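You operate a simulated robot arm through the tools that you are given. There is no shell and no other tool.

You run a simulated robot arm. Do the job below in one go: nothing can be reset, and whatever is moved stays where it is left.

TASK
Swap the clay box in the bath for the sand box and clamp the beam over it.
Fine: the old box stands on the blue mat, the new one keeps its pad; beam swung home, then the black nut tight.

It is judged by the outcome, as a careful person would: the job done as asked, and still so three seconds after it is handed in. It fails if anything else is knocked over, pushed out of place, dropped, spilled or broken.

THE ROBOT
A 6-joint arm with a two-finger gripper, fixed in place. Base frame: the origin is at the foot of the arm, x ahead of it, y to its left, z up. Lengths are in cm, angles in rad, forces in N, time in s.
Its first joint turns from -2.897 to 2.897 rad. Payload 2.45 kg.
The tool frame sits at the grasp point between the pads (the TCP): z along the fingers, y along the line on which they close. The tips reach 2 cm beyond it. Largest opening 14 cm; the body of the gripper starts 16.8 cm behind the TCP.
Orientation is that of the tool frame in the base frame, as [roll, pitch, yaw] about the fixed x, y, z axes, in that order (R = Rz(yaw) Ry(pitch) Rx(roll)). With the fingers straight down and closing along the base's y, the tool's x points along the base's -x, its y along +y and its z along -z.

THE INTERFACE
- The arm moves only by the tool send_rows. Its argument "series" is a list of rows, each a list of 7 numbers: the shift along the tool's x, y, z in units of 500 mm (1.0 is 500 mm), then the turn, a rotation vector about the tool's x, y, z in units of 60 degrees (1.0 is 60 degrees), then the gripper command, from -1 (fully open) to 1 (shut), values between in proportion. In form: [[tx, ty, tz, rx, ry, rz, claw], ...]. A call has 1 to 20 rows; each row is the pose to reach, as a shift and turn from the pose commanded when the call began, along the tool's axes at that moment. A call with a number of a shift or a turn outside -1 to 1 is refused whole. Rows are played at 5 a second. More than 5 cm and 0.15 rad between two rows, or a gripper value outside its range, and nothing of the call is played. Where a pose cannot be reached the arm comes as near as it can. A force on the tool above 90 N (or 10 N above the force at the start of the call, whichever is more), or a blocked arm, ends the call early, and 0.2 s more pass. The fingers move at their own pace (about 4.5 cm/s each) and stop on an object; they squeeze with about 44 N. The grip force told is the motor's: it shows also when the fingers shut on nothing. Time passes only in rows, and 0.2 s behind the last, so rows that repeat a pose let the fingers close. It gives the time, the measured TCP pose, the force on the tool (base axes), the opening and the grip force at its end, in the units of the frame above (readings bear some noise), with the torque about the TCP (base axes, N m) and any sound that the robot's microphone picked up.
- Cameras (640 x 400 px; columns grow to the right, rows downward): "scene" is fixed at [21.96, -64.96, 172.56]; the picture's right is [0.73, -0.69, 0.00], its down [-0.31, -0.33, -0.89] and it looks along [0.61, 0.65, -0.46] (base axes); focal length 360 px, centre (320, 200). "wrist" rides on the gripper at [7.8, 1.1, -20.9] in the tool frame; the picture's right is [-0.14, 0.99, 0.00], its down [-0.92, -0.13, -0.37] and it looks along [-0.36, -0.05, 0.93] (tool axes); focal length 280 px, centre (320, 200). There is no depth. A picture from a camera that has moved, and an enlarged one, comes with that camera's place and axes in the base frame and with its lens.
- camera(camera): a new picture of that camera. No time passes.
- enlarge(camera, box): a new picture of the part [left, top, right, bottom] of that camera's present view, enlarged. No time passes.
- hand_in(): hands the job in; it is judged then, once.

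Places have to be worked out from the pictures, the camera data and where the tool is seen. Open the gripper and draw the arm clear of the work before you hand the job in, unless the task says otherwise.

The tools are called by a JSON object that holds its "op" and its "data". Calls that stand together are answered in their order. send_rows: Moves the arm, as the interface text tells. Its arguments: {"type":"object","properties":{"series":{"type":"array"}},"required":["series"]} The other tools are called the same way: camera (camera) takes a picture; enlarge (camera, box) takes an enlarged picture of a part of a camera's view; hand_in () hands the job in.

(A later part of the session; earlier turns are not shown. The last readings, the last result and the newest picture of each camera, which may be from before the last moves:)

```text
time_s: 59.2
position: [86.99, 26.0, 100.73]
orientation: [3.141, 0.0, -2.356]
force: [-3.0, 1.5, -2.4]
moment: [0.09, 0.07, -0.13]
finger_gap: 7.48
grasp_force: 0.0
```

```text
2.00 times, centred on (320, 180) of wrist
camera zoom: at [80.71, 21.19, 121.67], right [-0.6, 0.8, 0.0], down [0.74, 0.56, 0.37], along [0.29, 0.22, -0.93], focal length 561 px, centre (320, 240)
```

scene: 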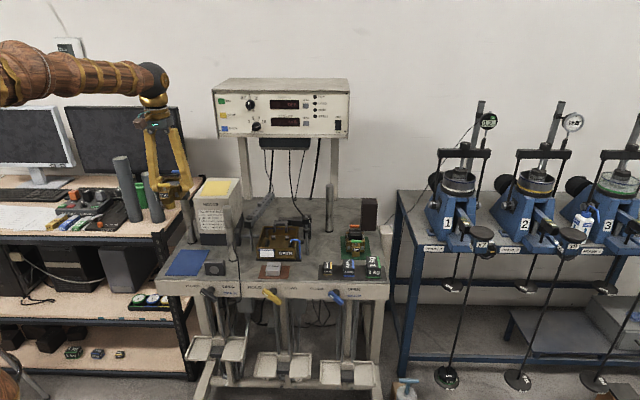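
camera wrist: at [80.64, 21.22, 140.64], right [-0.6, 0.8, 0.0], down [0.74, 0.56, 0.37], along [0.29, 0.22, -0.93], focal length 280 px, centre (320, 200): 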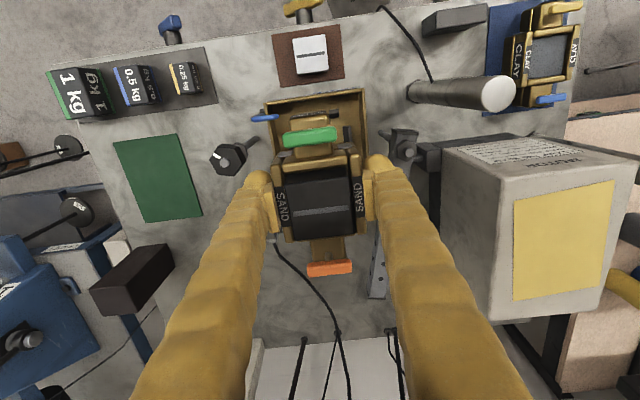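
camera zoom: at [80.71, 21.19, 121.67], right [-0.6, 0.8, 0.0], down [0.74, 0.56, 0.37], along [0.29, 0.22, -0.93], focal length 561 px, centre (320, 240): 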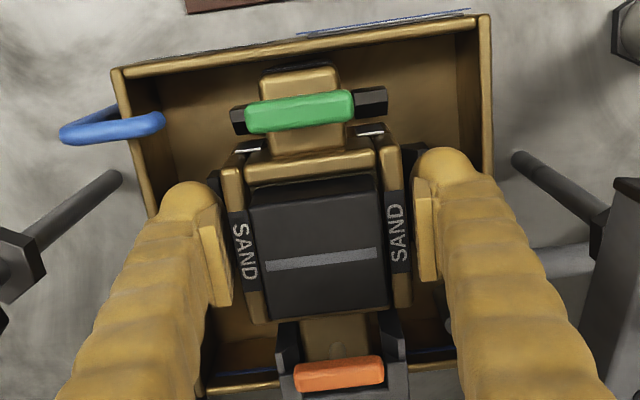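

The box settled. Opening a bit more and checking that nothing is dragging.

{"op": "send_rows", "data": {"series": [[0, 0, 0, 0, 0, 0, -0.13], [0, 0, 0, 0, 0, 0, -0.13], [0, 0, 0, 0, 0, 0, -0.13]]}}

{"op": "enlarge", "data": {"camera": "scene", "box": [265, 228, 285, 250]}}

{"op": "enlarge", "data": {"camera": "scene", "box": [282, 228, 302, 250]}}

```text
time_s: 60.0
position: [86.89, 26.04, 100.62]
orientation: [-3.141, 0.0, -2.354]
force: [-5.7, 2.6, -2.9]
moment: [0.13, 0.14, -0.14]
finger_gap: 7.5
grasp_force: 0.0
```

```text
16.00 times, centred on (275, 239) of scene
camera zoom: at [21.96, -64.96, 172.56], right [0.73, -0.69, 0.0], down [-0.31, -0.33, -0.89], along [0.61, 0.65, -0.46], focal length 5764 px, centre (1040, -424)
```

zoom: 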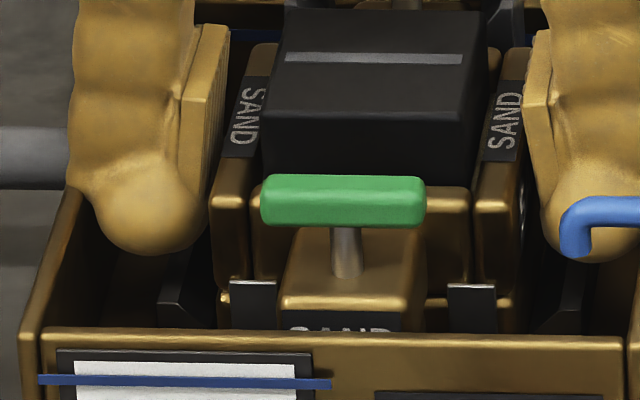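

```text
16.00 times, centred on (292, 239) of scene
camera zoom: at [21.96, -64.96, 172.56], right [0.73, -0.69, 0.0], down [-0.31, -0.33, -0.89], along [0.61, 0.65, -0.46], focal length 5764 px, centre (768, -424)
```

zoom: 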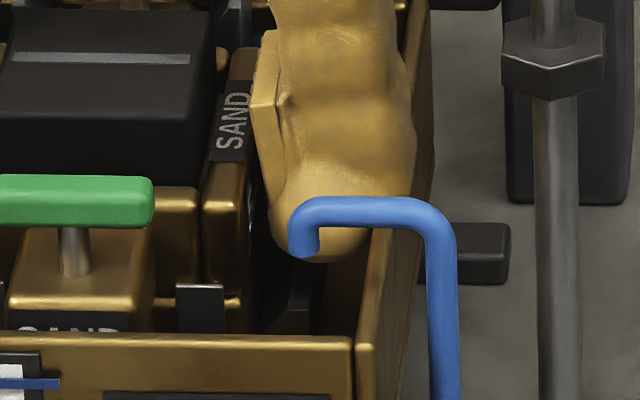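

The box sits exactly at the clay's former height. The right finger is touching the bath's wall when opened to 7.5, so I'll narrow to about 7.25 and rise slowly.

{"op": "send_rows", "data": {"series": [[0, 0, 0, 0, 0, 0, -0.04], [0, 0, 0, 0, 0, 0, -0.04], [0, 0, 0, 0, 0, 0, -0.04]]}}

```text
time_s: 60.8
position: [86.94, 26.08, 100.78]
orientation: [3.141, 0.002, -2.355]
force: [-0.5, 0.2, 0.5]
moment: [0.0, 0.01, 0.01]
finger_gap: 7.26
grasp_force: 0.0
```

Forces are zero now. Rising slowly out of the bath.

{"op": "send_rows", "data": {"series": [[0, 0, -0.004, 0, 0, 0, -0.04], [0, 0, -0.01, 0, 0, 0, -0.04], [0, 0, -0.016, 0, 0, 0, -0.04]]}}

{"op": "send_rows", "data": {"series": [[0, 0, -0.008, 0, 0, 0, -0.04], [0, 0, -0.016, 0, 0, 0, -0.04], [0, 0, -0.026, 0, 0, 0, -0.04], [0, 0, -0.04, 0, 0, 0, -0.04]]}}

{"op": "enlarge", "data": {"camera": "wrist", "box": [200, 80, 440, 280]}}

{"op": "enlarge", "data": {"camera": "scene", "box": [262, 215, 302, 260]}}

```text
time_s: 61.6
position: [86.91, 26.0, 101.6]
orientation: [-3.141, 0.001, -2.356]
force: [0.1, 0.1, -0.5]
moment: [0.0, -0.02, 0.01]
finger_gap: 7.28
grasp_force: 0.1
```

```text
time_s: 62.6
position: [86.98, 26.03, 103.47]
orientation: [-3.141, 0.002, -2.356]
force: [-0.3, 0.0, 0.0]
moment: [0.0, -0.01, 0.0]
finger_gap: 7.26
grasp_force: 0.1
```

```text
2.00 times, centred on (320, 180) of wrist
camera zoom: at [80.74, 21.18, 124.49], right [-0.6, 0.8, 0.0], down [0.74, 0.56, 0.37], along [0.29, 0.22, -0.93], focal length 561 px, centre (320, 240)
```

zoom: 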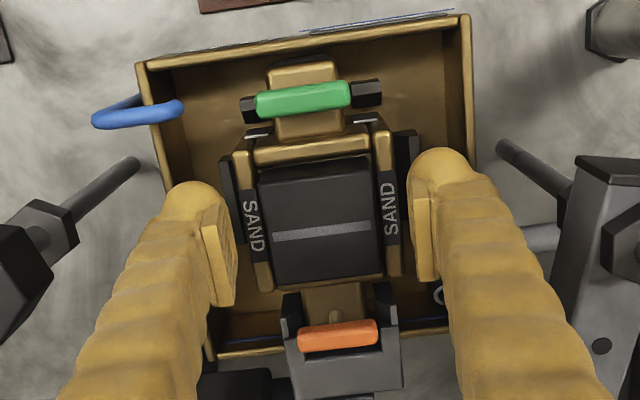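

```text
8.89 times, centred on (282, 238) of scene
camera zoom: at [21.96, -64.96, 172.56], right [0.73, -0.69, 0.0], down [-0.31, -0.33, -0.89], along [0.61, 0.65, -0.46], focal length 3202 px, centre (658, -133)
```

zoom: 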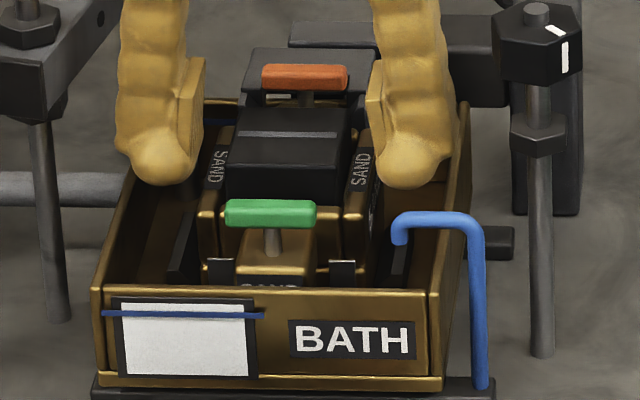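

Sand box is seated with its pad on. I'll raise the gripper clear and study the beam, its stud, and the clearance over the pad and pin handles.

{"op": "send_rows", "data": {"series": [[0, 0, -0.06, 0, 0, 0, -0.04], [0, 0, -0.15, 0, 0, 0, 0.3], [0, 0, -0.24, 0, 0, 0, 1], [0, 0, -0.33, 0, 0, 0, 1], [0, 0, -0.4, 0, 0, 0, 1], [0, 0, -0.42, 0, 0, 0, 1]]}}

{"op": "enlarge", "data": {"camera": "scene", "box": [240, 195, 290, 240]}}

{"op": "enlarge", "data": {"camera": "scene", "box": [265, 222, 300, 250]}}

{"op": "camera", "data": {"camera": "wrist"}}

```text
time_s: 64.0
position: [87.08, 26.05, 124.75]
orientation: [-3.14, 0.002, -2.355]
force: [-0.4, 0.2, -0.4]
moment: [-0.02, 0.03, 0.02]
finger_gap: 0.0
grasp_force: 24.1
```

```text
8.89 times, centred on (265, 218) of scene
camera zoom: at [21.96, -64.96, 172.56], right [0.73, -0.69, 0.0], down [-0.31, -0.33, -0.89], along [0.61, 0.65, -0.46], focal length 3202 px, centre (809, 44)
```

zoom: 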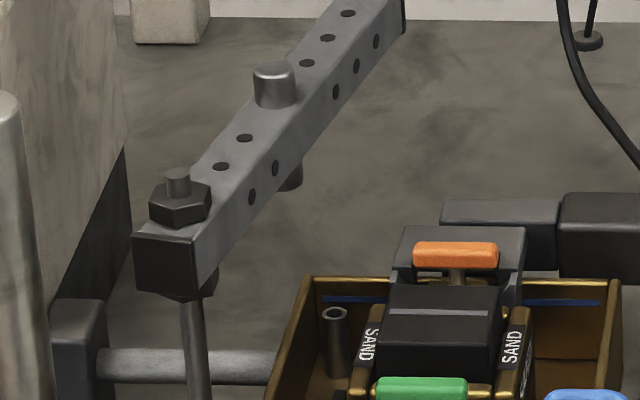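

```text
14.29 times, centred on (282, 236) of scene
camera zoom: at [21.96, -64.96, 172.56], right [0.73, -0.69, 0.0], down [-0.31, -0.33, -0.89], along [0.61, 0.65, -0.46], focal length 5146 px, centre (856, -314)
```

zoom: 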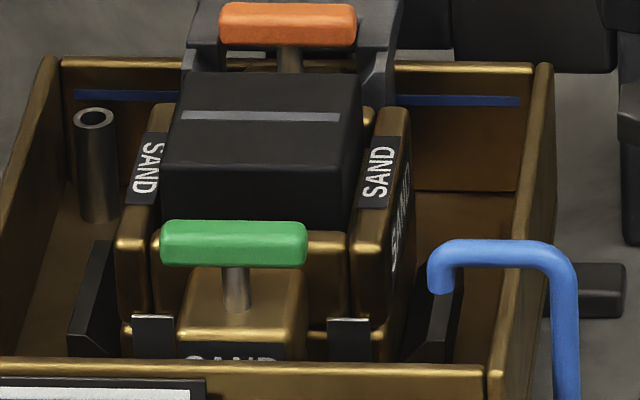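

```text
taken
camera wrist: at [80.7, 21.26, 145.61], right [-0.6, 0.8, 0.0], down [0.74, 0.56, 0.37], along [0.29, 0.22, -0.93], focal length 280 px, centre (320, 200)
```

wrist: 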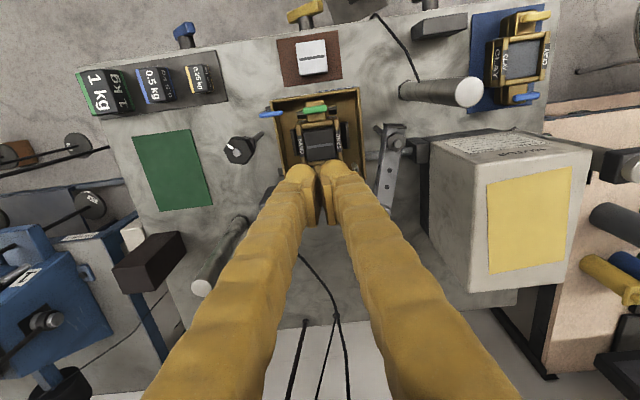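

Beam spans z≈104.5–107, its stud bottom ≈103.1, pad top ≈102.8, nut bottom ≈107.4: the swing is possible. With fingers closed I'll go behind-left of the beam (r≈30.6, d≈94.6) to push it around.

{"op": "send_rows", "data": {"series": [[-0.05, 0.042, 0, 0, 0, 0, 1], [-0.11, 0.093, 0, 0, 0, 0, 1], [-0.17, 0.144, 0, 0, 0, 0, 1], [-0.23, 0.195, 0, 0, 0, 0, 1], [-0.28, 0.238, 0, 0, 0, 0, 1], [-0.295, 0.25, 0, 0, 0, 0, 1], [-0.295, 0.25, 0, 0, 0, 0, 1]]}}

{"op": "camera", "data": {"camera": "wrist"}}

{"op": "camera", "data": {"camera": "scene"}}

```text
time_s: 65.6
position: [88.43, 45.21, 124.52]
orientation: [-3.141, 0.0, -2.354]
force: [0.2, 0.1, -0.4]
moment: [-0.01, 0.04, 0.0]
finger_gap: 0.0
grasp_force: 29.6
```

```text
taken
camera wrist: at [82.25, 40.42, 145.5], right [-0.6, 0.8, 0.0], down [0.74, 0.56, 0.37], along [0.29, 0.22, -0.93], focal length 280 px, centre (320, 200)
```

wrist: 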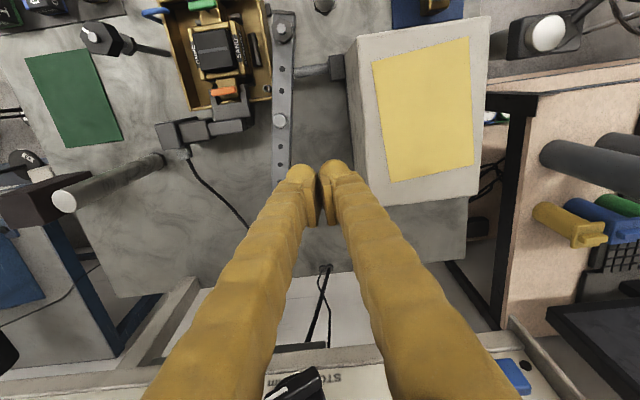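

```text
taken
```

scene: 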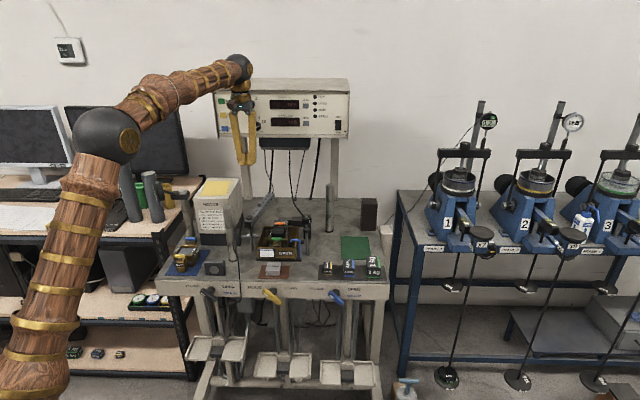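

Clear space between motor (r≈25) and beam (left face r≈34.6). Descending to z≈106.8 beside the beam.

{"op": "send_rows", "data": {"series": [[0, 0, 0.06, 0, 0, 0, 1], [0, 0, 0.13, 0, 0, 0, 1], [0, 0, 0.2, 0, 0, 0, 1], [0, 0, 0.27, 0, 0, 0, 1], [0, 0, 0.33, 0, 0, 0, 1], [0, 0, 0.354, 0, 0, 0, 1], [0, 0, 0.354, 0, 0, 0, 1]]}}

{"op": "camera", "data": {"camera": "wrist"}}

{"op": "enlarge", "data": {"camera": "scene", "box": [215, 160, 315, 260]}}

```text
time_s: 67.2
position: [88.52, 45.19, 106.76]
orientation: [-3.141, 0.0, -2.354]
force: [0.0, -0.3, -0.6]
moment: [-0.01, 0.02, -0.01]
finger_gap: 0.0
grasp_force: 29.7
```

```text
taken
camera wrist: at [82.28, 40.44, 127.76], right [-0.6, 0.8, 0.0], down [0.74, 0.56, 0.37], along [0.29, 0.22, -0.93], focal length 280 px, centre (320, 200)
```

wrist: 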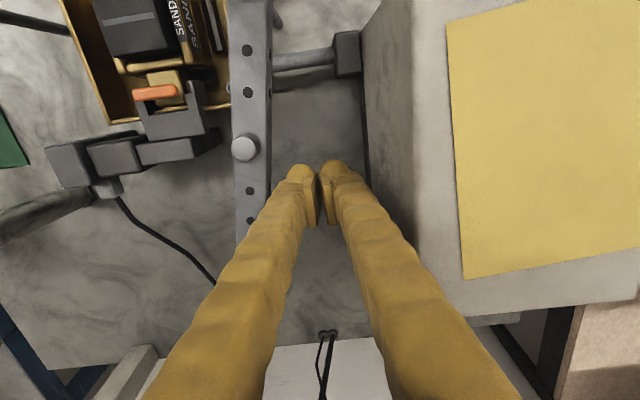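

```text
4.00 times, centred on (265, 210) of scene
camera zoom: at [21.96, -64.96, 172.56], right [0.73, -0.69, 0.0], down [-0.31, -0.33, -0.89], along [0.61, 0.65, -0.46], focal length 1441 px, centre (540, 160)
```

zoom: 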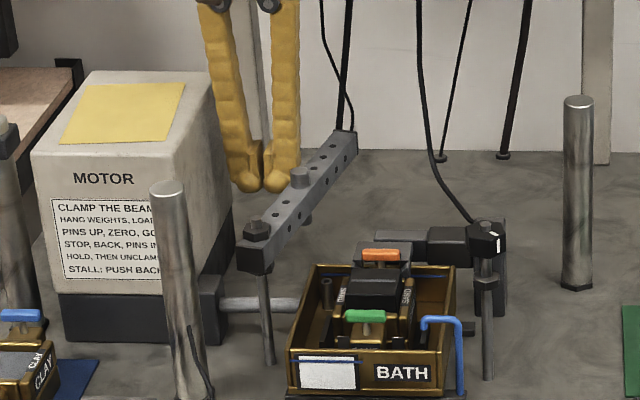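

Positioned. First push: moving to the right to start the beam swinging, slowly.

{"op": "send_rows", "data": {"series": [[-0.0006, -0.016, 0, 0, 0, 0, 1], [-0.001, -0.034, 0, 0, 0, 0, 1], [-0.002, -0.052, 0, 0, 0, 0, 1], [-0.002, -0.07, 0, 0, 0, 0, 1], [-0.001, -0.086, 0, 0, 0, 0, 1], [0.001, -0.1, 0, 0, 0, 0, 1], [0.004, -0.112, 0, 0, 0, 0, 1]]}}

{"op": "camera", "data": {"camera": "wrist"}}

{"op": "enlarge", "data": {"camera": "scene", "box": [215, 160, 315, 260]}}

```text
time_s: 68.8
position: [92.43, 41.12, 106.87]
orientation: [-3.141, 0.001, -2.354]
force: [-0.6, 0.1, -0.4]
moment: [-0.01, 0.02, 0.02]
finger_gap: 0.0
grasp_force: 29.0
```

```text
taken
camera wrist: at [86.15, 36.33, 127.77], right [-0.6, 0.8, 0.0], down [0.74, 0.56, 0.37], along [0.29, 0.22, -0.93], focal length 280 px, centre (320, 200)
```

wrist: 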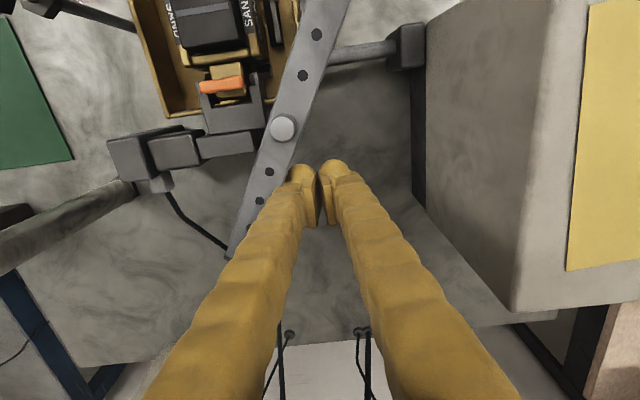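

```text
4.00 times, centred on (265, 210) of scene
camera zoom: at [21.96, -64.96, 172.56], right [0.73, -0.69, 0.0], down [-0.31, -0.33, -0.89], along [0.61, 0.65, -0.46], focal length 1441 px, centre (540, 160)
```

zoom: 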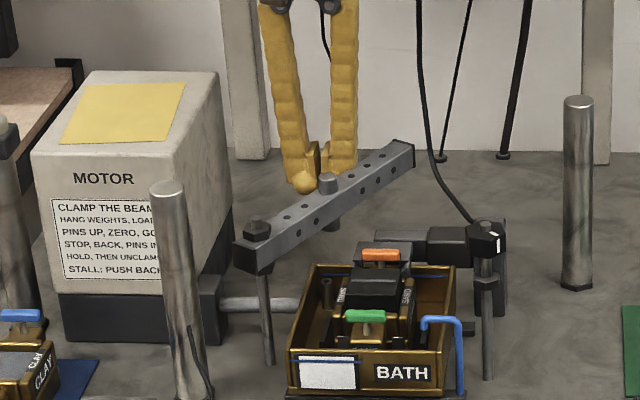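

The beam swings freely. Continue along the arc to about 45°, then check the stud's clearance over the orange handle.

{"op": "send_rows", "data": {"series": [[0.003, -0.012, 0, 0, 0, 0, 1], [0.006, -0.024, 0, 0, 0, 0, 1], [0.011, -0.036, 0, 0, 0, 0, 1], [0.016, -0.048, 0, 0, 0, 0, 1], [0.022, -0.059, 0, 0, 0, 0, 1], [0.029, -0.07, 0, 0, 0, 0, 1]]}}

{"op": "camera", "data": {"camera": "wrist"}}

{"op": "enlarge", "data": {"camera": "scene", "box": [240, 190, 310, 255]}}

```text
time_s: 70.2
position: [93.92, 37.74, 106.79]
orientation: [3.142, 0.0, -2.353]
force: [0.2, 0.3, -0.1]
moment: [0.0, -0.01, 0.05]
finger_gap: 0.0
grasp_force: 29.9
```

```text
taken
camera wrist: at [87.58, 32.86, 127.82], right [-0.6, 0.8, 0.0], down [0.74, 0.56, 0.37], along [0.29, 0.22, -0.93], focal length 280 px, centre (320, 200)
```

wrist: 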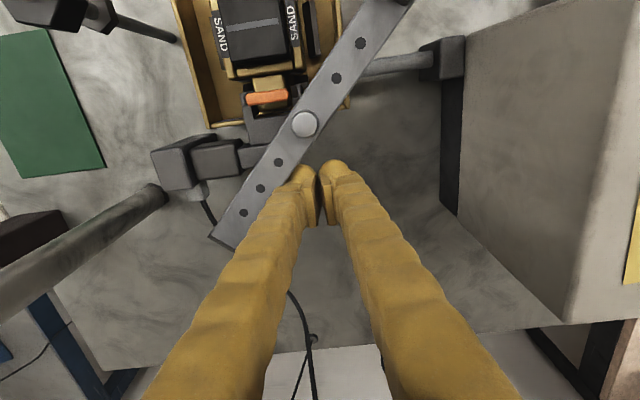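

```text
6.15 times, centred on (275, 222) of scene
camera zoom: at [21.96, -64.96, 172.56], right [0.73, -0.69, 0.0], down [-0.31, -0.33, -0.89], along [0.61, 0.65, -0.46], focal length 2217 px, centre (597, 62)
```

zoom: 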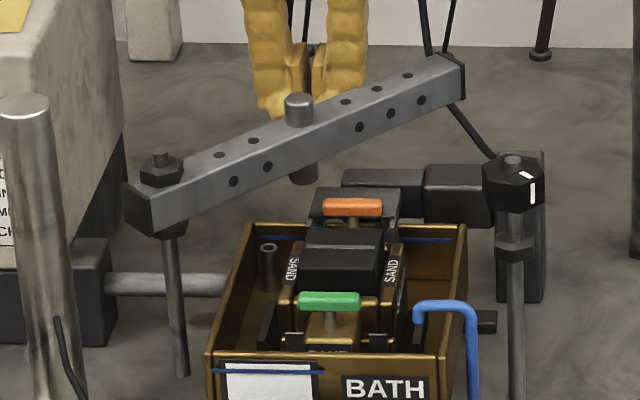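

Stud bottom (~103.3) clears the orange handle (~102.7). Continuing the swing in small steps.

{"op": "send_rows", "data": {"series": [[0.007, -0.011, 0, 0, 0, 0, 1], [0.014, -0.022, 0, 0, 0, 0, 1], [0.022, -0.033, 0, 0, 0, 0, 1], [0.031, -0.044, 0, 0, 0, 0, 1], [0.04, -0.055, 0, 0, 0, 0, 1], [0.049, -0.065, 0, 0, 0, 0, 1]]}}

{"op": "camera", "data": {"camera": "wrist"}}

{"op": "enlarge", "data": {"camera": "scene", "box": [240, 190, 310, 255]}}

```text
time_s: 71.6
position: [94.5, 33.67, 107.01]
orientation: [3.142, 0.001, -2.355]
force: [-0.8, -0.5, -0.2]
moment: [0.0, 0.02, 0.01]
finger_gap: 0.02
grasp_force: 29.5
```

```text
taken
camera wrist: at [88.16, 28.82, 127.84], right [-0.6, 0.8, 0.0], down [0.74, 0.56, 0.37], along [0.29, 0.22, -0.93], focal length 280 px, centre (320, 200)
```

wrist: 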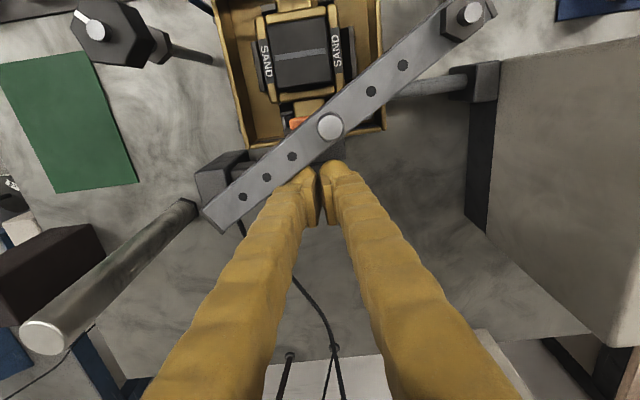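

```text
6.15 times, centred on (275, 222) of scene
camera zoom: at [21.96, -64.96, 172.56], right [0.73, -0.69, 0.0], down [-0.31, -0.33, -0.89], along [0.61, 0.65, -0.46], focal length 2217 px, centre (597, 62)
```

zoom: 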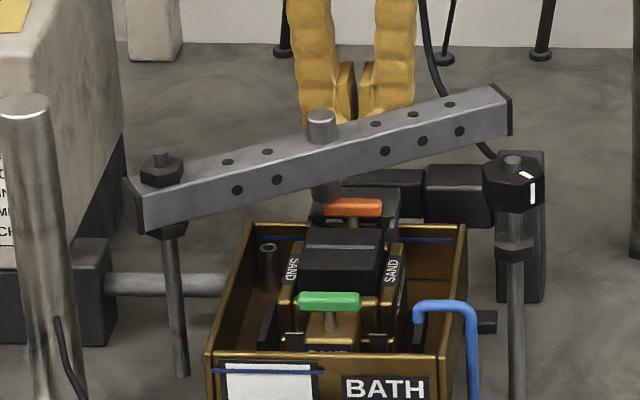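

Smooth so far, stud passing above the handle. Continuing to about 75°.

{"op": "send_rows", "data": {"series": [[0.013, -0.011, 0, 0, 0, 0, 1], [0.027, -0.022, 0, 0, 0, 0, 1], [0.041, -0.033, 0, 0, 0, 0, 1], [0.055, -0.043, 0, 0, 0, 0, 1], [0.07, -0.0514, 0, 0, 0, 0, 1]]}}

{"op": "camera", "data": {"camera": "wrist"}}

{"op": "enlarge", "data": {"camera": "scene", "box": [240, 190, 310, 255]}}

{"op": "enlarge", "data": {"camera": "scene", "box": [280, 200, 310, 235]}}

```text
time_s: 72.8
position: [93.71, 29.29, 106.86]
orientation: [3.14, 0.003, -2.356]
force: [0.1, -0.4, -0.1]
moment: [-0.01, 0.02, 0.01]
finger_gap: 0.01
grasp_force: 29.1
```

```text
taken
camera wrist: at [87.46, 24.49, 127.77], right [-0.6, 0.8, 0.0], down [0.74, 0.56, 0.37], along [0.29, 0.22, -0.93], focal length 280 px, centre (320, 200)
```

wrist: 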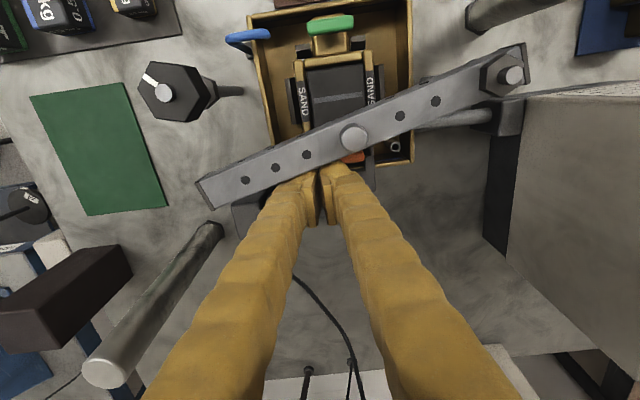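

```text
6.15 times, centred on (275, 222) of scene
camera zoom: at [21.96, -64.96, 172.56], right [0.73, -0.69, 0.0], down [-0.31, -0.33, -0.89], along [0.61, 0.65, -0.46], focal length 2217 px, centre (597, 62)
```

zoom: 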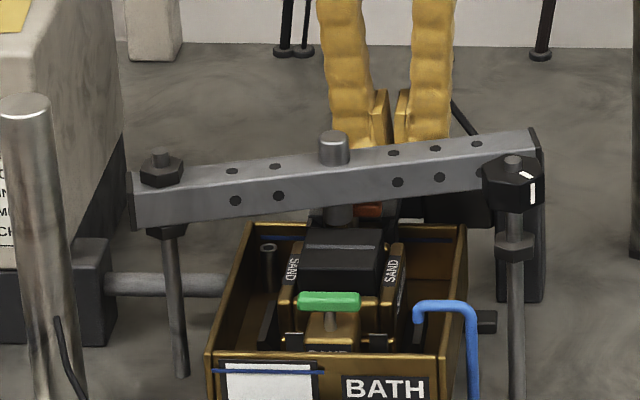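

```text
11.43 times, centred on (295, 218) of scene
camera zoom: at [21.96, -64.96, 172.56], right [0.73, -0.69, 0.0], down [-0.31, -0.33, -0.89], along [0.61, 0.65, -0.46], focal length 4117 px, centre (606, 0)
```

zoom: 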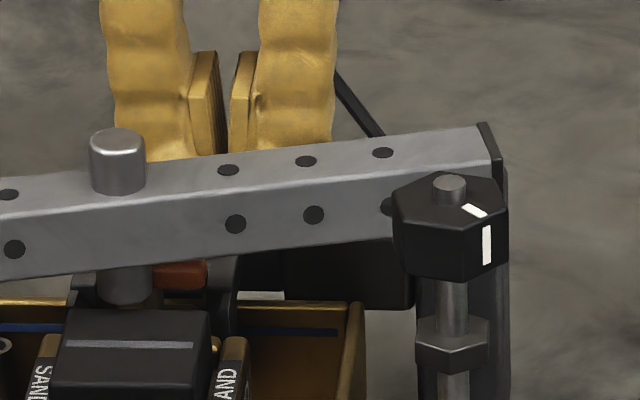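

Now the last part: moving in small steps while watching for the beam to slide under the nut and meet the rod.

{"op": "send_rows", "data": {"series": [[0.011, -0.006, 0, 0, 0, 0, 1], [0.022, -0.011, 0, 0, 0, 0, 1], [0.032, -0.015, 0, 0, 0, 0, 1]]}}

{"op": "enlarge", "data": {"camera": "scene", "box": [280, 200, 310, 235]}}

{"op": "camera", "data": {"camera": "wrist"}}

```text
time_s: 73.6
position: [93.17, 27.76, 106.9]
orientation: [-3.14, 0.0, -2.354]
force: [-0.3, -0.2, 1.2]
moment: [0.0, 0.0, -0.01]
finger_gap: 0.0
grasp_force: 29.7
```

```text
11.43 times, centred on (295, 218) of scene
camera zoom: at [21.96, -64.96, 172.56], right [0.73, -0.69, 0.0], down [-0.31, -0.33, -0.89], along [0.61, 0.65, -0.46], focal length 4117 px, centre (606, 0)
```

zoom: 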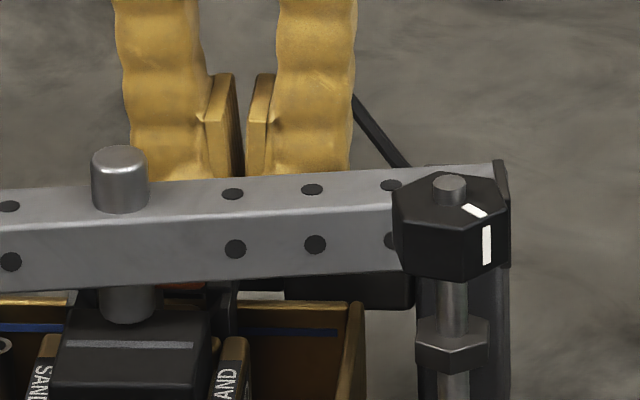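

```text
taken
camera wrist: at [86.86, 22.87, 127.8], right [-0.6, 0.8, 0.0], down [0.74, 0.56, 0.37], along [0.29, 0.22, -0.93], focal length 280 px, centre (320, 200)
```

wrist: 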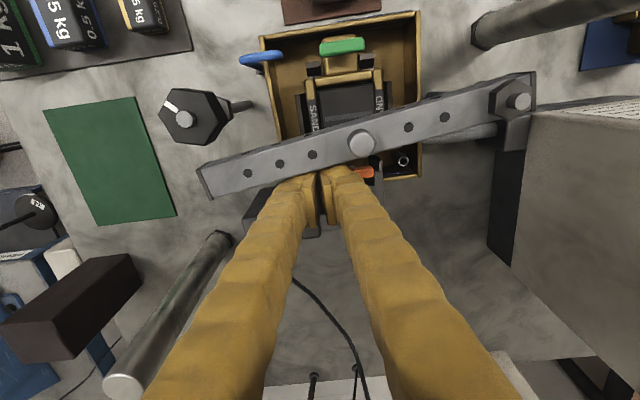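

Still free. Continuing.

{"op": "send_rows", "data": {"series": [[0.008, -0.003, 0, 0, 0, 0, 1], [0.016, -0.006, 0, 0, 0, 0, 1], [0.024, -0.008, 0, 0, 0, 0, 1]]}}

{"op": "enlarge", "data": {"camera": "scene", "box": [280, 200, 310, 235]}}

```text
time_s: 74.4
position: [92.62, 26.52, 106.82]
orientation: [3.142, 0.002, -2.355]
force: [-0.5, 0.5, 0.1]
moment: [0.0, 0.03, -0.02]
finger_gap: 0.0
grasp_force: 29.5
```

```text
11.43 times, centred on (295, 218) of scene
camera zoom: at [21.96, -64.96, 172.56], right [0.73, -0.69, 0.0], down [-0.31, -0.33, -0.89], along [0.61, 0.65, -0.46], focal length 4117 px, centre (606, 0)
```

zoom: 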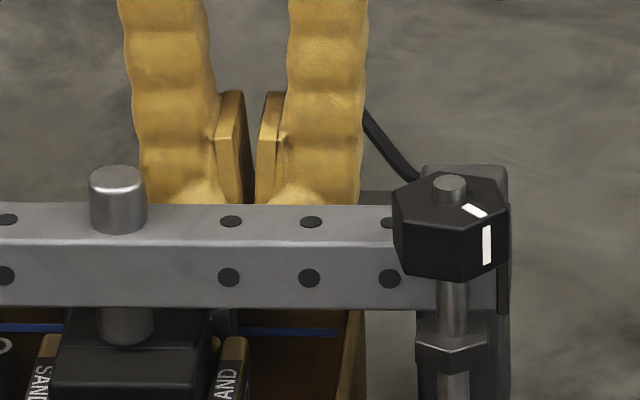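

Nearly parallel. Now 0.2–0.25 cm steps with force checks until it meets the rod.

{"op": "send_rows", "data": {"series": [[0.004, -0.001, 0, 0, 0, 0, 1], [0.008, -0.002, 0, 0, 0, 0, 1]]}}

{"op": "send_rows", "data": {"series": [[0.004, -0.001, 0, 0, 0, 0, 1], [0.008, -0.001, 0, 0, 0, 0, 1]]}}

{"op": "enlarge", "data": {"camera": "scene", "box": [280, 200, 310, 235]}}

{"op": "camera", "data": {"camera": "wrist"}}

```text
time_s: 75.0
position: [92.33, 26.1, 106.82]
orientation: [3.141, 0.002, -2.355]
force: [-0.1, 0.5, -0.1]
moment: [-0.03, 0.01, -0.02]
finger_gap: 0.0
grasp_force: 29.3
```

```text
time_s: 75.6
position: [92.09, 25.91, 106.72]
orientation: [-3.141, 0.002, -2.354]
force: [-0.9, 0.2, 0.8]
moment: [-0.01, -0.02, 0.0]
finger_gap: 0.0
grasp_force: 29.3
```

```text
11.43 times, centred on (295, 218) of scene
camera zoom: at [21.96, -64.96, 172.56], right [0.73, -0.69, 0.0], down [-0.31, -0.33, -0.89], along [0.61, 0.65, -0.46], focal length 4117 px, centre (606, 0)
```

zoom: 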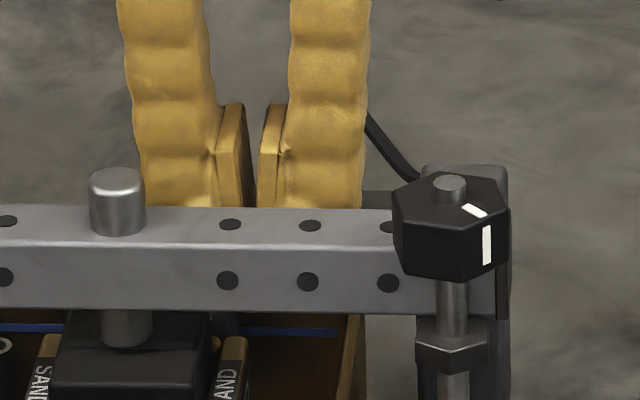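

```text
taken
camera wrist: at [85.84, 21.05, 127.78], right [-0.6, 0.8, 0.0], down [0.74, 0.56, 0.37], along [0.29, 0.22, -0.93], focal length 280 px, centre (320, 200)
```

wrist: 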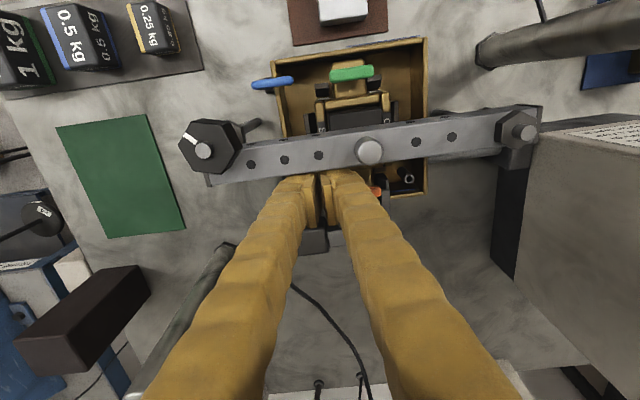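

Force still about zero, beam front face at d≈79.1 while the rod's back is ≈78.65. Continue in small steps until contact shows.

{"op": "send_rows", "data": {"series": [[0.003, 0, 0, 0, 0, 0, 1], [0.005, 0, 0, 0, 0, 0, 1]]}}

{"op": "send_rows", "data": {"series": [[0.003, 0, 0, 0, 0, 0, 1], [0.005, 0, 0, 0, 0, 0, 1]]}}

{"op": "enlarge", "data": {"camera": "scene", "box": [280, 200, 310, 235]}}

```text
time_s: 76.2
position: [92.11, 25.83, 106.72]
orientation: [-3.14, 0.005, -2.352]
force: [19.2, 15.9, -2.8]
moment: [0.16, -0.24, 0.03]
finger_gap: 0.6
grasp_force: 29.5
```

```text
time_s: 76.8
position: [92.01, 25.75, 106.94]
orientation: [-3.141, 0.005, -2.354]
force: [64.6, 49.6, -4.4]
moment: [0.75, -0.43, 0.09]
finger_gap: 0.6
grasp_force: 29.4
```

```text
11.43 times, centred on (295, 218) of scene
camera zoom: at [21.96, -64.96, 172.56], right [0.73, -0.69, 0.0], down [-0.31, -0.33, -0.89], along [0.61, 0.65, -0.46], focal length 4117 px, centre (606, 0)
```

zoom: 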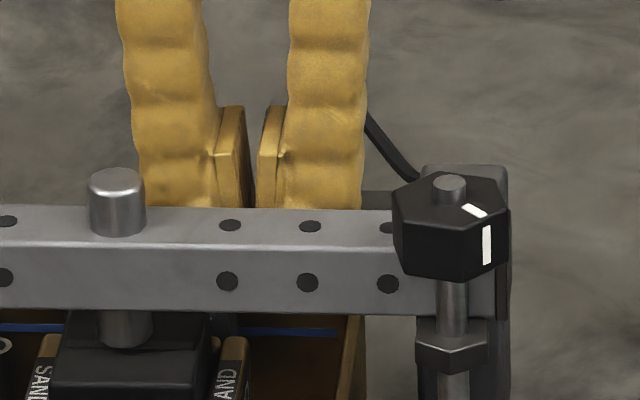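

Contact: the beam is firmly against its stop (about 80 N reaction), so I'll back off at once and inspect.

{"op": "send_rows", "data": {"series": [[-0.012, 0, 0, 0, 0, 0, 1], [-0.03, 0, 0, 0, 0, 0, 1], [-0.06, 0, -0.02, 0, 0, 0, 1], [-0.06, 0, -0.08, 0, 0, 0, 1], [-0.06, 0, -0.16, 0, 0, 0, 1], [-0.06, 0, -0.2, 0, 0, 0, 1]]}}

{"op": "camera", "data": {"camera": "wrist"}}

{"op": "enlarge", "data": {"camera": "scene", "box": [245, 200, 310, 245]}}

{"op": "enlarge", "data": {"camera": "scene", "box": [292, 208, 310, 232]}}

```text
time_s: 78.2
position: [93.75, 27.62, 116.96]
orientation: [3.141, 0.0, -2.354]
force: [-0.2, 0.0, 0.3]
moment: [0.02, 0.04, -0.02]
finger_gap: 0.0
grasp_force: 29.1
```

```text
taken
camera wrist: at [87.56, 22.72, 137.85], right [-0.6, 0.8, 0.0], down [0.74, 0.56, 0.37], along [0.29, 0.22, -0.93], focal length 280 px, centre (320, 200)
```

wrist: 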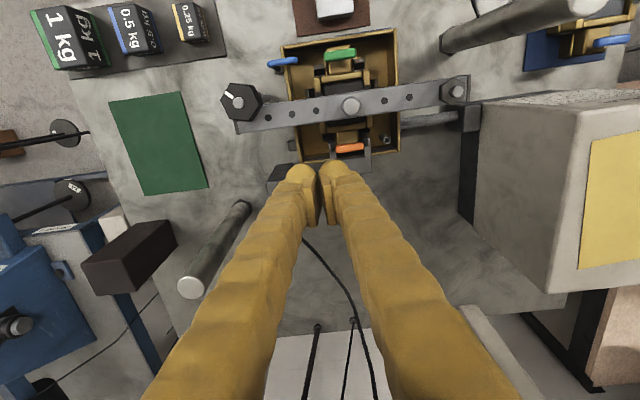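

```text
8.89 times, centred on (278, 222) of scene
camera zoom: at [21.96, -64.96, 172.56], right [0.73, -0.69, 0.0], down [-0.31, -0.33, -0.89], along [0.61, 0.65, -0.46], focal length 3202 px, centre (698, 0)
```

zoom: 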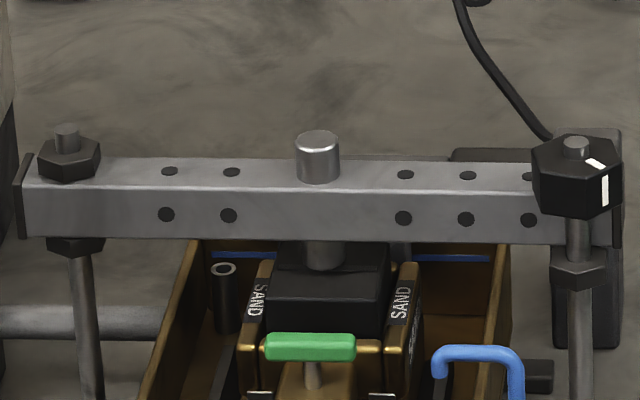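

```text
16.00 times, centred on (301, 220) of scene
camera zoom: at [21.96, -64.96, 172.56], right [0.73, -0.69, 0.0], down [-0.31, -0.33, -0.89], along [0.61, 0.65, -0.46], focal length 5764 px, centre (624, -120)
```

zoom: 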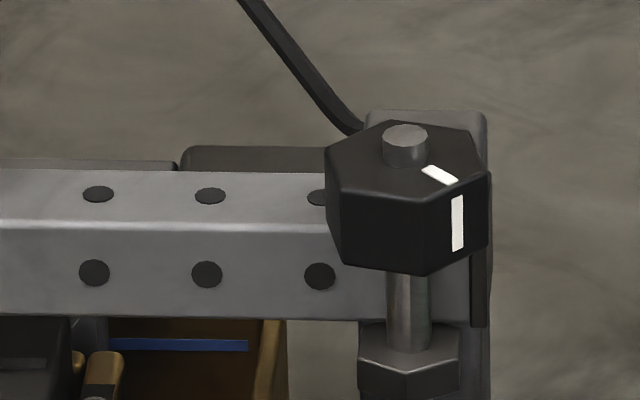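

The beam now lies parallel with its stud over the pad. Let me view the nut area from the wrist camera to confirm the beam sits against the rod and under the nut.

{"op": "enlarge", "data": {"camera": "wrist", "box": [200, 50, 300, 150]}}

{"op": "enlarge", "data": {"camera": "wrist", "box": [220, 30, 480, 180]}}

```text
4.00 times, centred on (250, 100) of wrist
camera zoom: at [87.56, 22.72, 137.85], right [-0.6, 0.8, 0.0], down [0.74, 0.56, 0.37], along [0.29, 0.22, -0.93], focal length 1122 px, centre (600, 600)
```

zoom: 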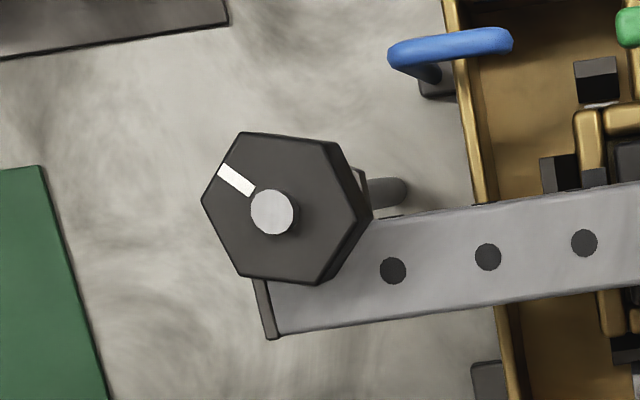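

```text
2.46 times, centred on (350, 105) of wrist
camera zoom: at [87.56, 22.72, 137.85], right [-0.6, 0.8, 0.0], down [0.74, 0.56, 0.37], along [0.29, 0.22, -0.93], focal length 690 px, centre (246, 434)
```

zoom: 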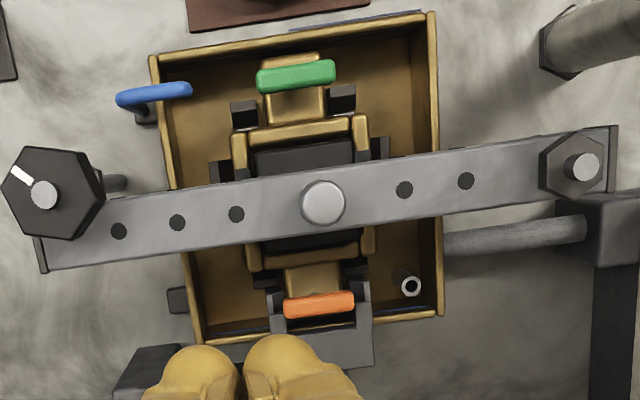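

The beam's front face is against the rod and its end lies under the nut. The nut centre is r≈53.5, d≈78.05 with flats facing base ±y (and ±60°). I'll move above it, yaw to −119.6° so the fingers match a flat pair, and half-open.

{"op": "send_rows", "data": {"series": [[0, 0, -0.03, 0, 0, 0, 0.6], [0.03, -0.03, -0.04, 0, 0, -0.05, 0.214], [0.075, -0.065, -0.04, 0, 0, -0.13, 0.214], [0.12, -0.105, -0.04, 0, 0, -0.21, 0.214], [0.1552, -0.1348, -0.04, 0, 0, -0.2567, 0.214], [0.1552, -0.1348, -0.04, 0, 0, -0.2567, 0.214]]}}

{"op": "camera", "data": {"camera": "wrist"}}

{"op": "enlarge", "data": {"camera": "wrist", "box": [240, 100, 400, 230]}}

{"op": "enlarge", "data": {"camera": "scene", "box": [265, 170, 335, 245]}}

```text
time_s: 79.6
position: [93.04, 17.24, 118.86]
orientation: [-3.137, 0.003, -2.085]
force: [0.1, -0.7, -0.5]
moment: [0.03, 0.02, 0.02]
finger_gap: 5.5
grasp_force: 0.0
```

```text
taken
camera wrist: at [88.39, 11.01, 139.82], right [-0.79, 0.61, 0.0], down [0.56, 0.74, 0.37], along [0.23, 0.29, -0.93], focal length 280 px, centre (320, 200)
```

wrist: 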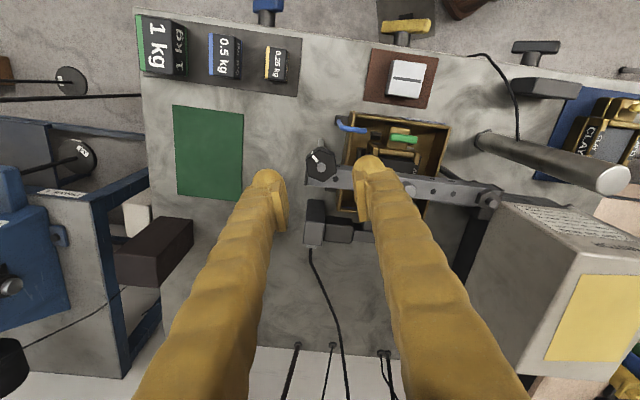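

```text
3.08 times, centred on (320, 165) of wrist
camera zoom: at [88.39, 11.01, 139.82], right [-0.79, 0.61, 0.0], down [0.56, 0.74, 0.37], along [0.23, 0.29, -0.93], focal length 863 px, centre (320, 308)
```

zoom: 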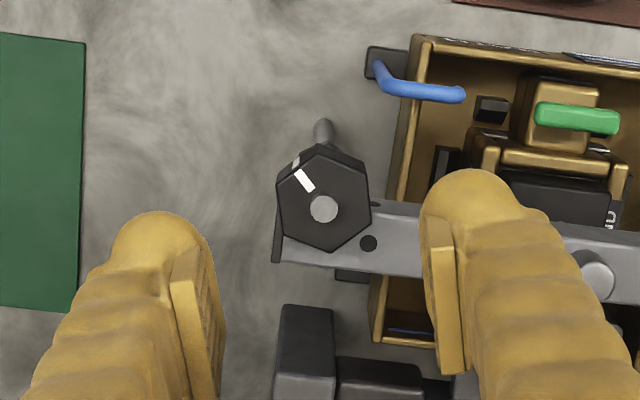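

```text
5.33 times, centred on (300, 208) of scene
camera zoom: at [21.96, -64.96, 172.56], right [0.73, -0.69, 0.0], down [-0.31, -0.33, -0.89], along [0.61, 0.65, -0.46], focal length 1921 px, centre (427, 160)
```

zoom: 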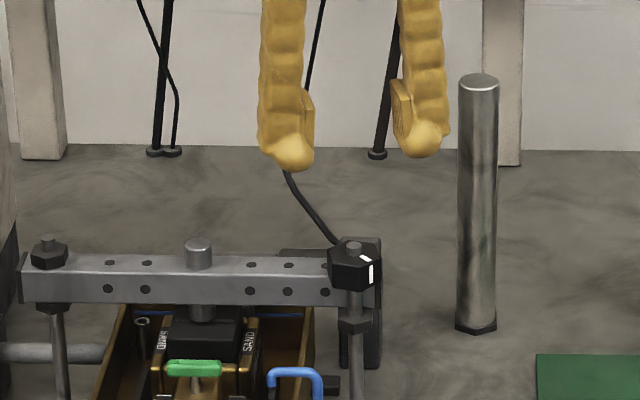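

Centered over the nut within ~0.05 cm, fingers parallel to its flats. Descending to z≈111 first.

{"op": "send_rows", "data": {"series": [[0, 0, 0.04, 0, 0, 0, 0.214], [0, 0, 0.09, 0, 0, 0, 0.214], [0, 0, 0.13, 0, 0, 0, 0.214], [0, 0, 0.157, 0, 0, 0, 0.214], [0, 0, 0.157, 0, 0, 0, 0.214]]}}

{"op": "enlarge", "data": {"camera": "scene", "box": [285, 200, 325, 235]}}

{"op": "enlarge", "data": {"camera": "wrist", "box": [240, 100, 400, 250]}}

```text
time_s: 80.8
position: [93.15, 17.4, 110.99]
orientation: [-3.138, 0.001, -2.085]
force: [1.5, 0.0, -0.3]
moment: [0.03, 0.01, -0.02]
finger_gap: 5.53
grasp_force: 0.1
```

```text
11.43 times, centred on (305, 218) of scene
camera zoom: at [21.96, -64.96, 172.56], right [0.73, -0.69, 0.0], down [-0.31, -0.33, -0.89], along [0.61, 0.65, -0.46], focal length 4117 px, centre (491, 0)
```

zoom: 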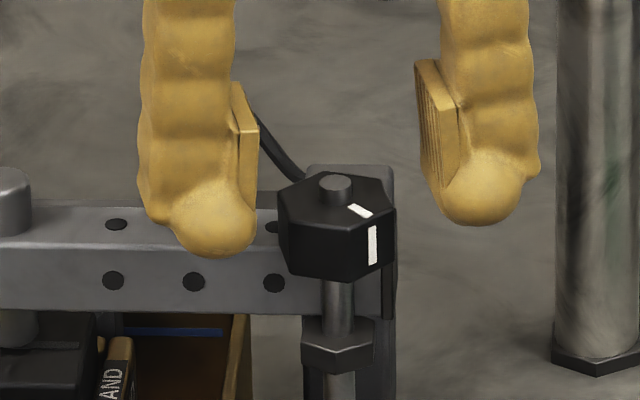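

```text
2.67 times, centred on (320, 175) of wrist
camera zoom: at [88.4, 11.05, 131.97], right [-0.79, 0.61, 0.0], down [0.56, 0.74, 0.37], along [0.23, 0.29, -0.93], focal length 748 px, centre (320, 267)
```

zoom: 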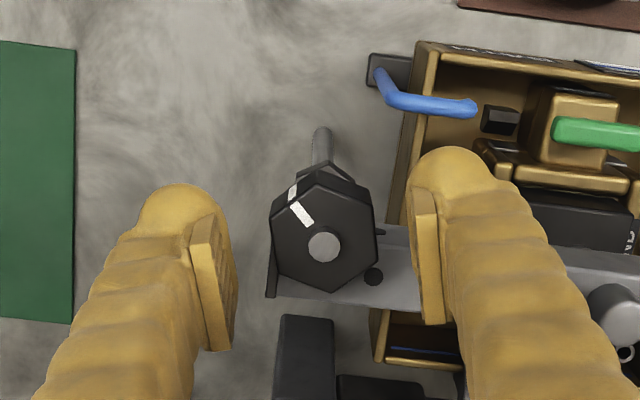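

Refined in the tool frame: beam top z≈107.6, nut from ≈107.95 to 109.7. I'll lower to z≈110.0 (tips just above the beam) and close on the nut's flats.

{"op": "send_rows", "data": {"series": [[0, 0, 0.008, 0, 0, 0, 0.214], [0, 0, 0.016, 0, 0, 0, 0.214], [0, 0, 0.02, 0, 0, 0, 0.214]]}}

{"op": "send_rows", "data": {"series": [[0, 0, 0, 0, 0, 0, 0.35], [0, 0, 0, 0, 0, 0, 0.45], [0, 0, 0, 0, 0, 0, 0.52], [0, 0, 0, 0, 0, 0, 0.6], [0, 0, 0, 0, 0, 0, 1], [0, 0, 0, 0, 0, 0, 1], [0, 0, 0, 0, 0, 0, 1]]}}

{"op": "enlarge", "data": {"camera": "scene", "box": [285, 200, 325, 235]}}

{"op": "enlarge", "data": {"camera": "wrist", "box": [240, 100, 400, 250]}}

```text
time_s: 81.6
position: [93.17, 17.51, 110.04]
orientation: [-3.141, 0.0, -2.086]
force: [-0.1, 0.3, 0.8]
moment: [0.01, -0.02, 0.01]
finger_gap: 5.52
grasp_force: 0.1
```

```text
time_s: 83.2
position: [93.11, 17.43, 110.02]
orientation: [-3.141, 0.002, -2.086]
force: [-26.5, 9.8, -0.8]
moment: [0.11, 0.28, -0.36]
finger_gap: 3.17
grasp_force: 45.1
```

```text
11.43 times, centred on (305, 218) of scene
camera zoom: at [21.96, -64.96, 172.56], right [0.73, -0.69, 0.0], down [-0.31, -0.33, -0.89], along [0.61, 0.65, -0.46], focal length 4117 px, centre (491, 0)
```

zoom: 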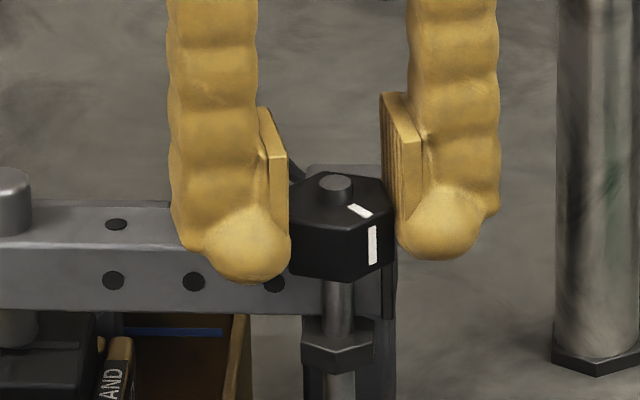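

```text
2.67 times, centred on (320, 175) of wrist
camera zoom: at [88.34, 11.12, 131.0], right [-0.79, 0.61, 0.0], down [0.57, 0.74, 0.37], along [0.22, 0.29, -0.93], focal length 748 px, centre (320, 267)
```

zoom: 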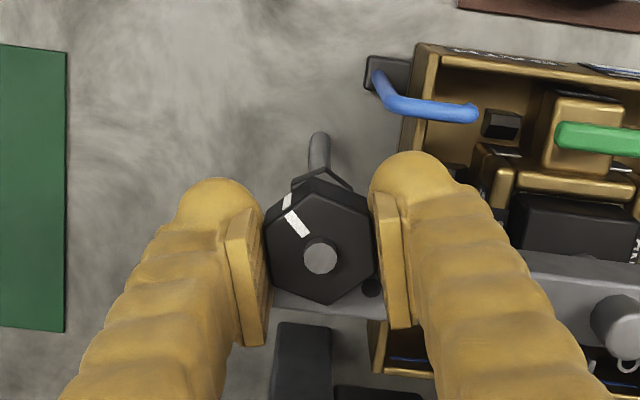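

The nut is gripped (gap 3.17 cm = across flats). I'll re-centre by 0.11 cm to relieve the side force, then turn clockwise (seen from above) a little and check.

{"op": "send_rows", "data": {"series": [[0, 0.0022, 0, 0, 0, 0, 1], [0, 0.0022, 0, 0, 0, 0.05, 1], [0, 0.0022, 0, 0, 0, 0.1, 1], [0, 0.0022, 0, 0, 0, 0.17, 1]]}}

{"op": "enlarge", "data": {"camera": "scene", "box": [285, 200, 325, 235]}}

{"op": "enlarge", "data": {"camera": "wrist", "box": [240, 100, 400, 250]}}

```text
time_s: 84.2
position: [92.99, 17.45, 110.01]
orientation: [-3.14, 0.002, -2.266]
force: [-10.5, 2.7, 0.1]
moment: [0.06, 0.05, -0.05]
finger_gap: 3.21
grasp_force: 45.1
```

```text
11.43 times, centred on (305, 218) of scene
camera zoom: at [21.96, -64.96, 172.56], right [0.73, -0.69, 0.0], down [-0.31, -0.33, -0.89], along [0.61, 0.65, -0.46], focal length 4117 px, centre (491, 0)
```

zoom: 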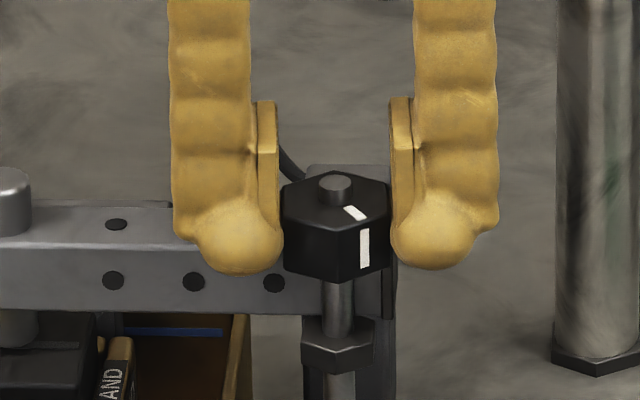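

```text
2.67 times, centred on (320, 175) of wrist
camera zoom: at [87.25, 12.09, 131.0], right [-0.67, 0.74, 0.0], down [0.69, 0.63, 0.37], along [0.27, 0.25, -0.93], focal length 748 px, centre (320, 267)
```

zoom: 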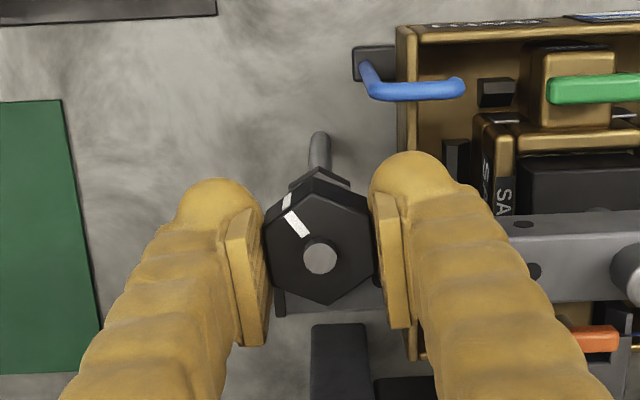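

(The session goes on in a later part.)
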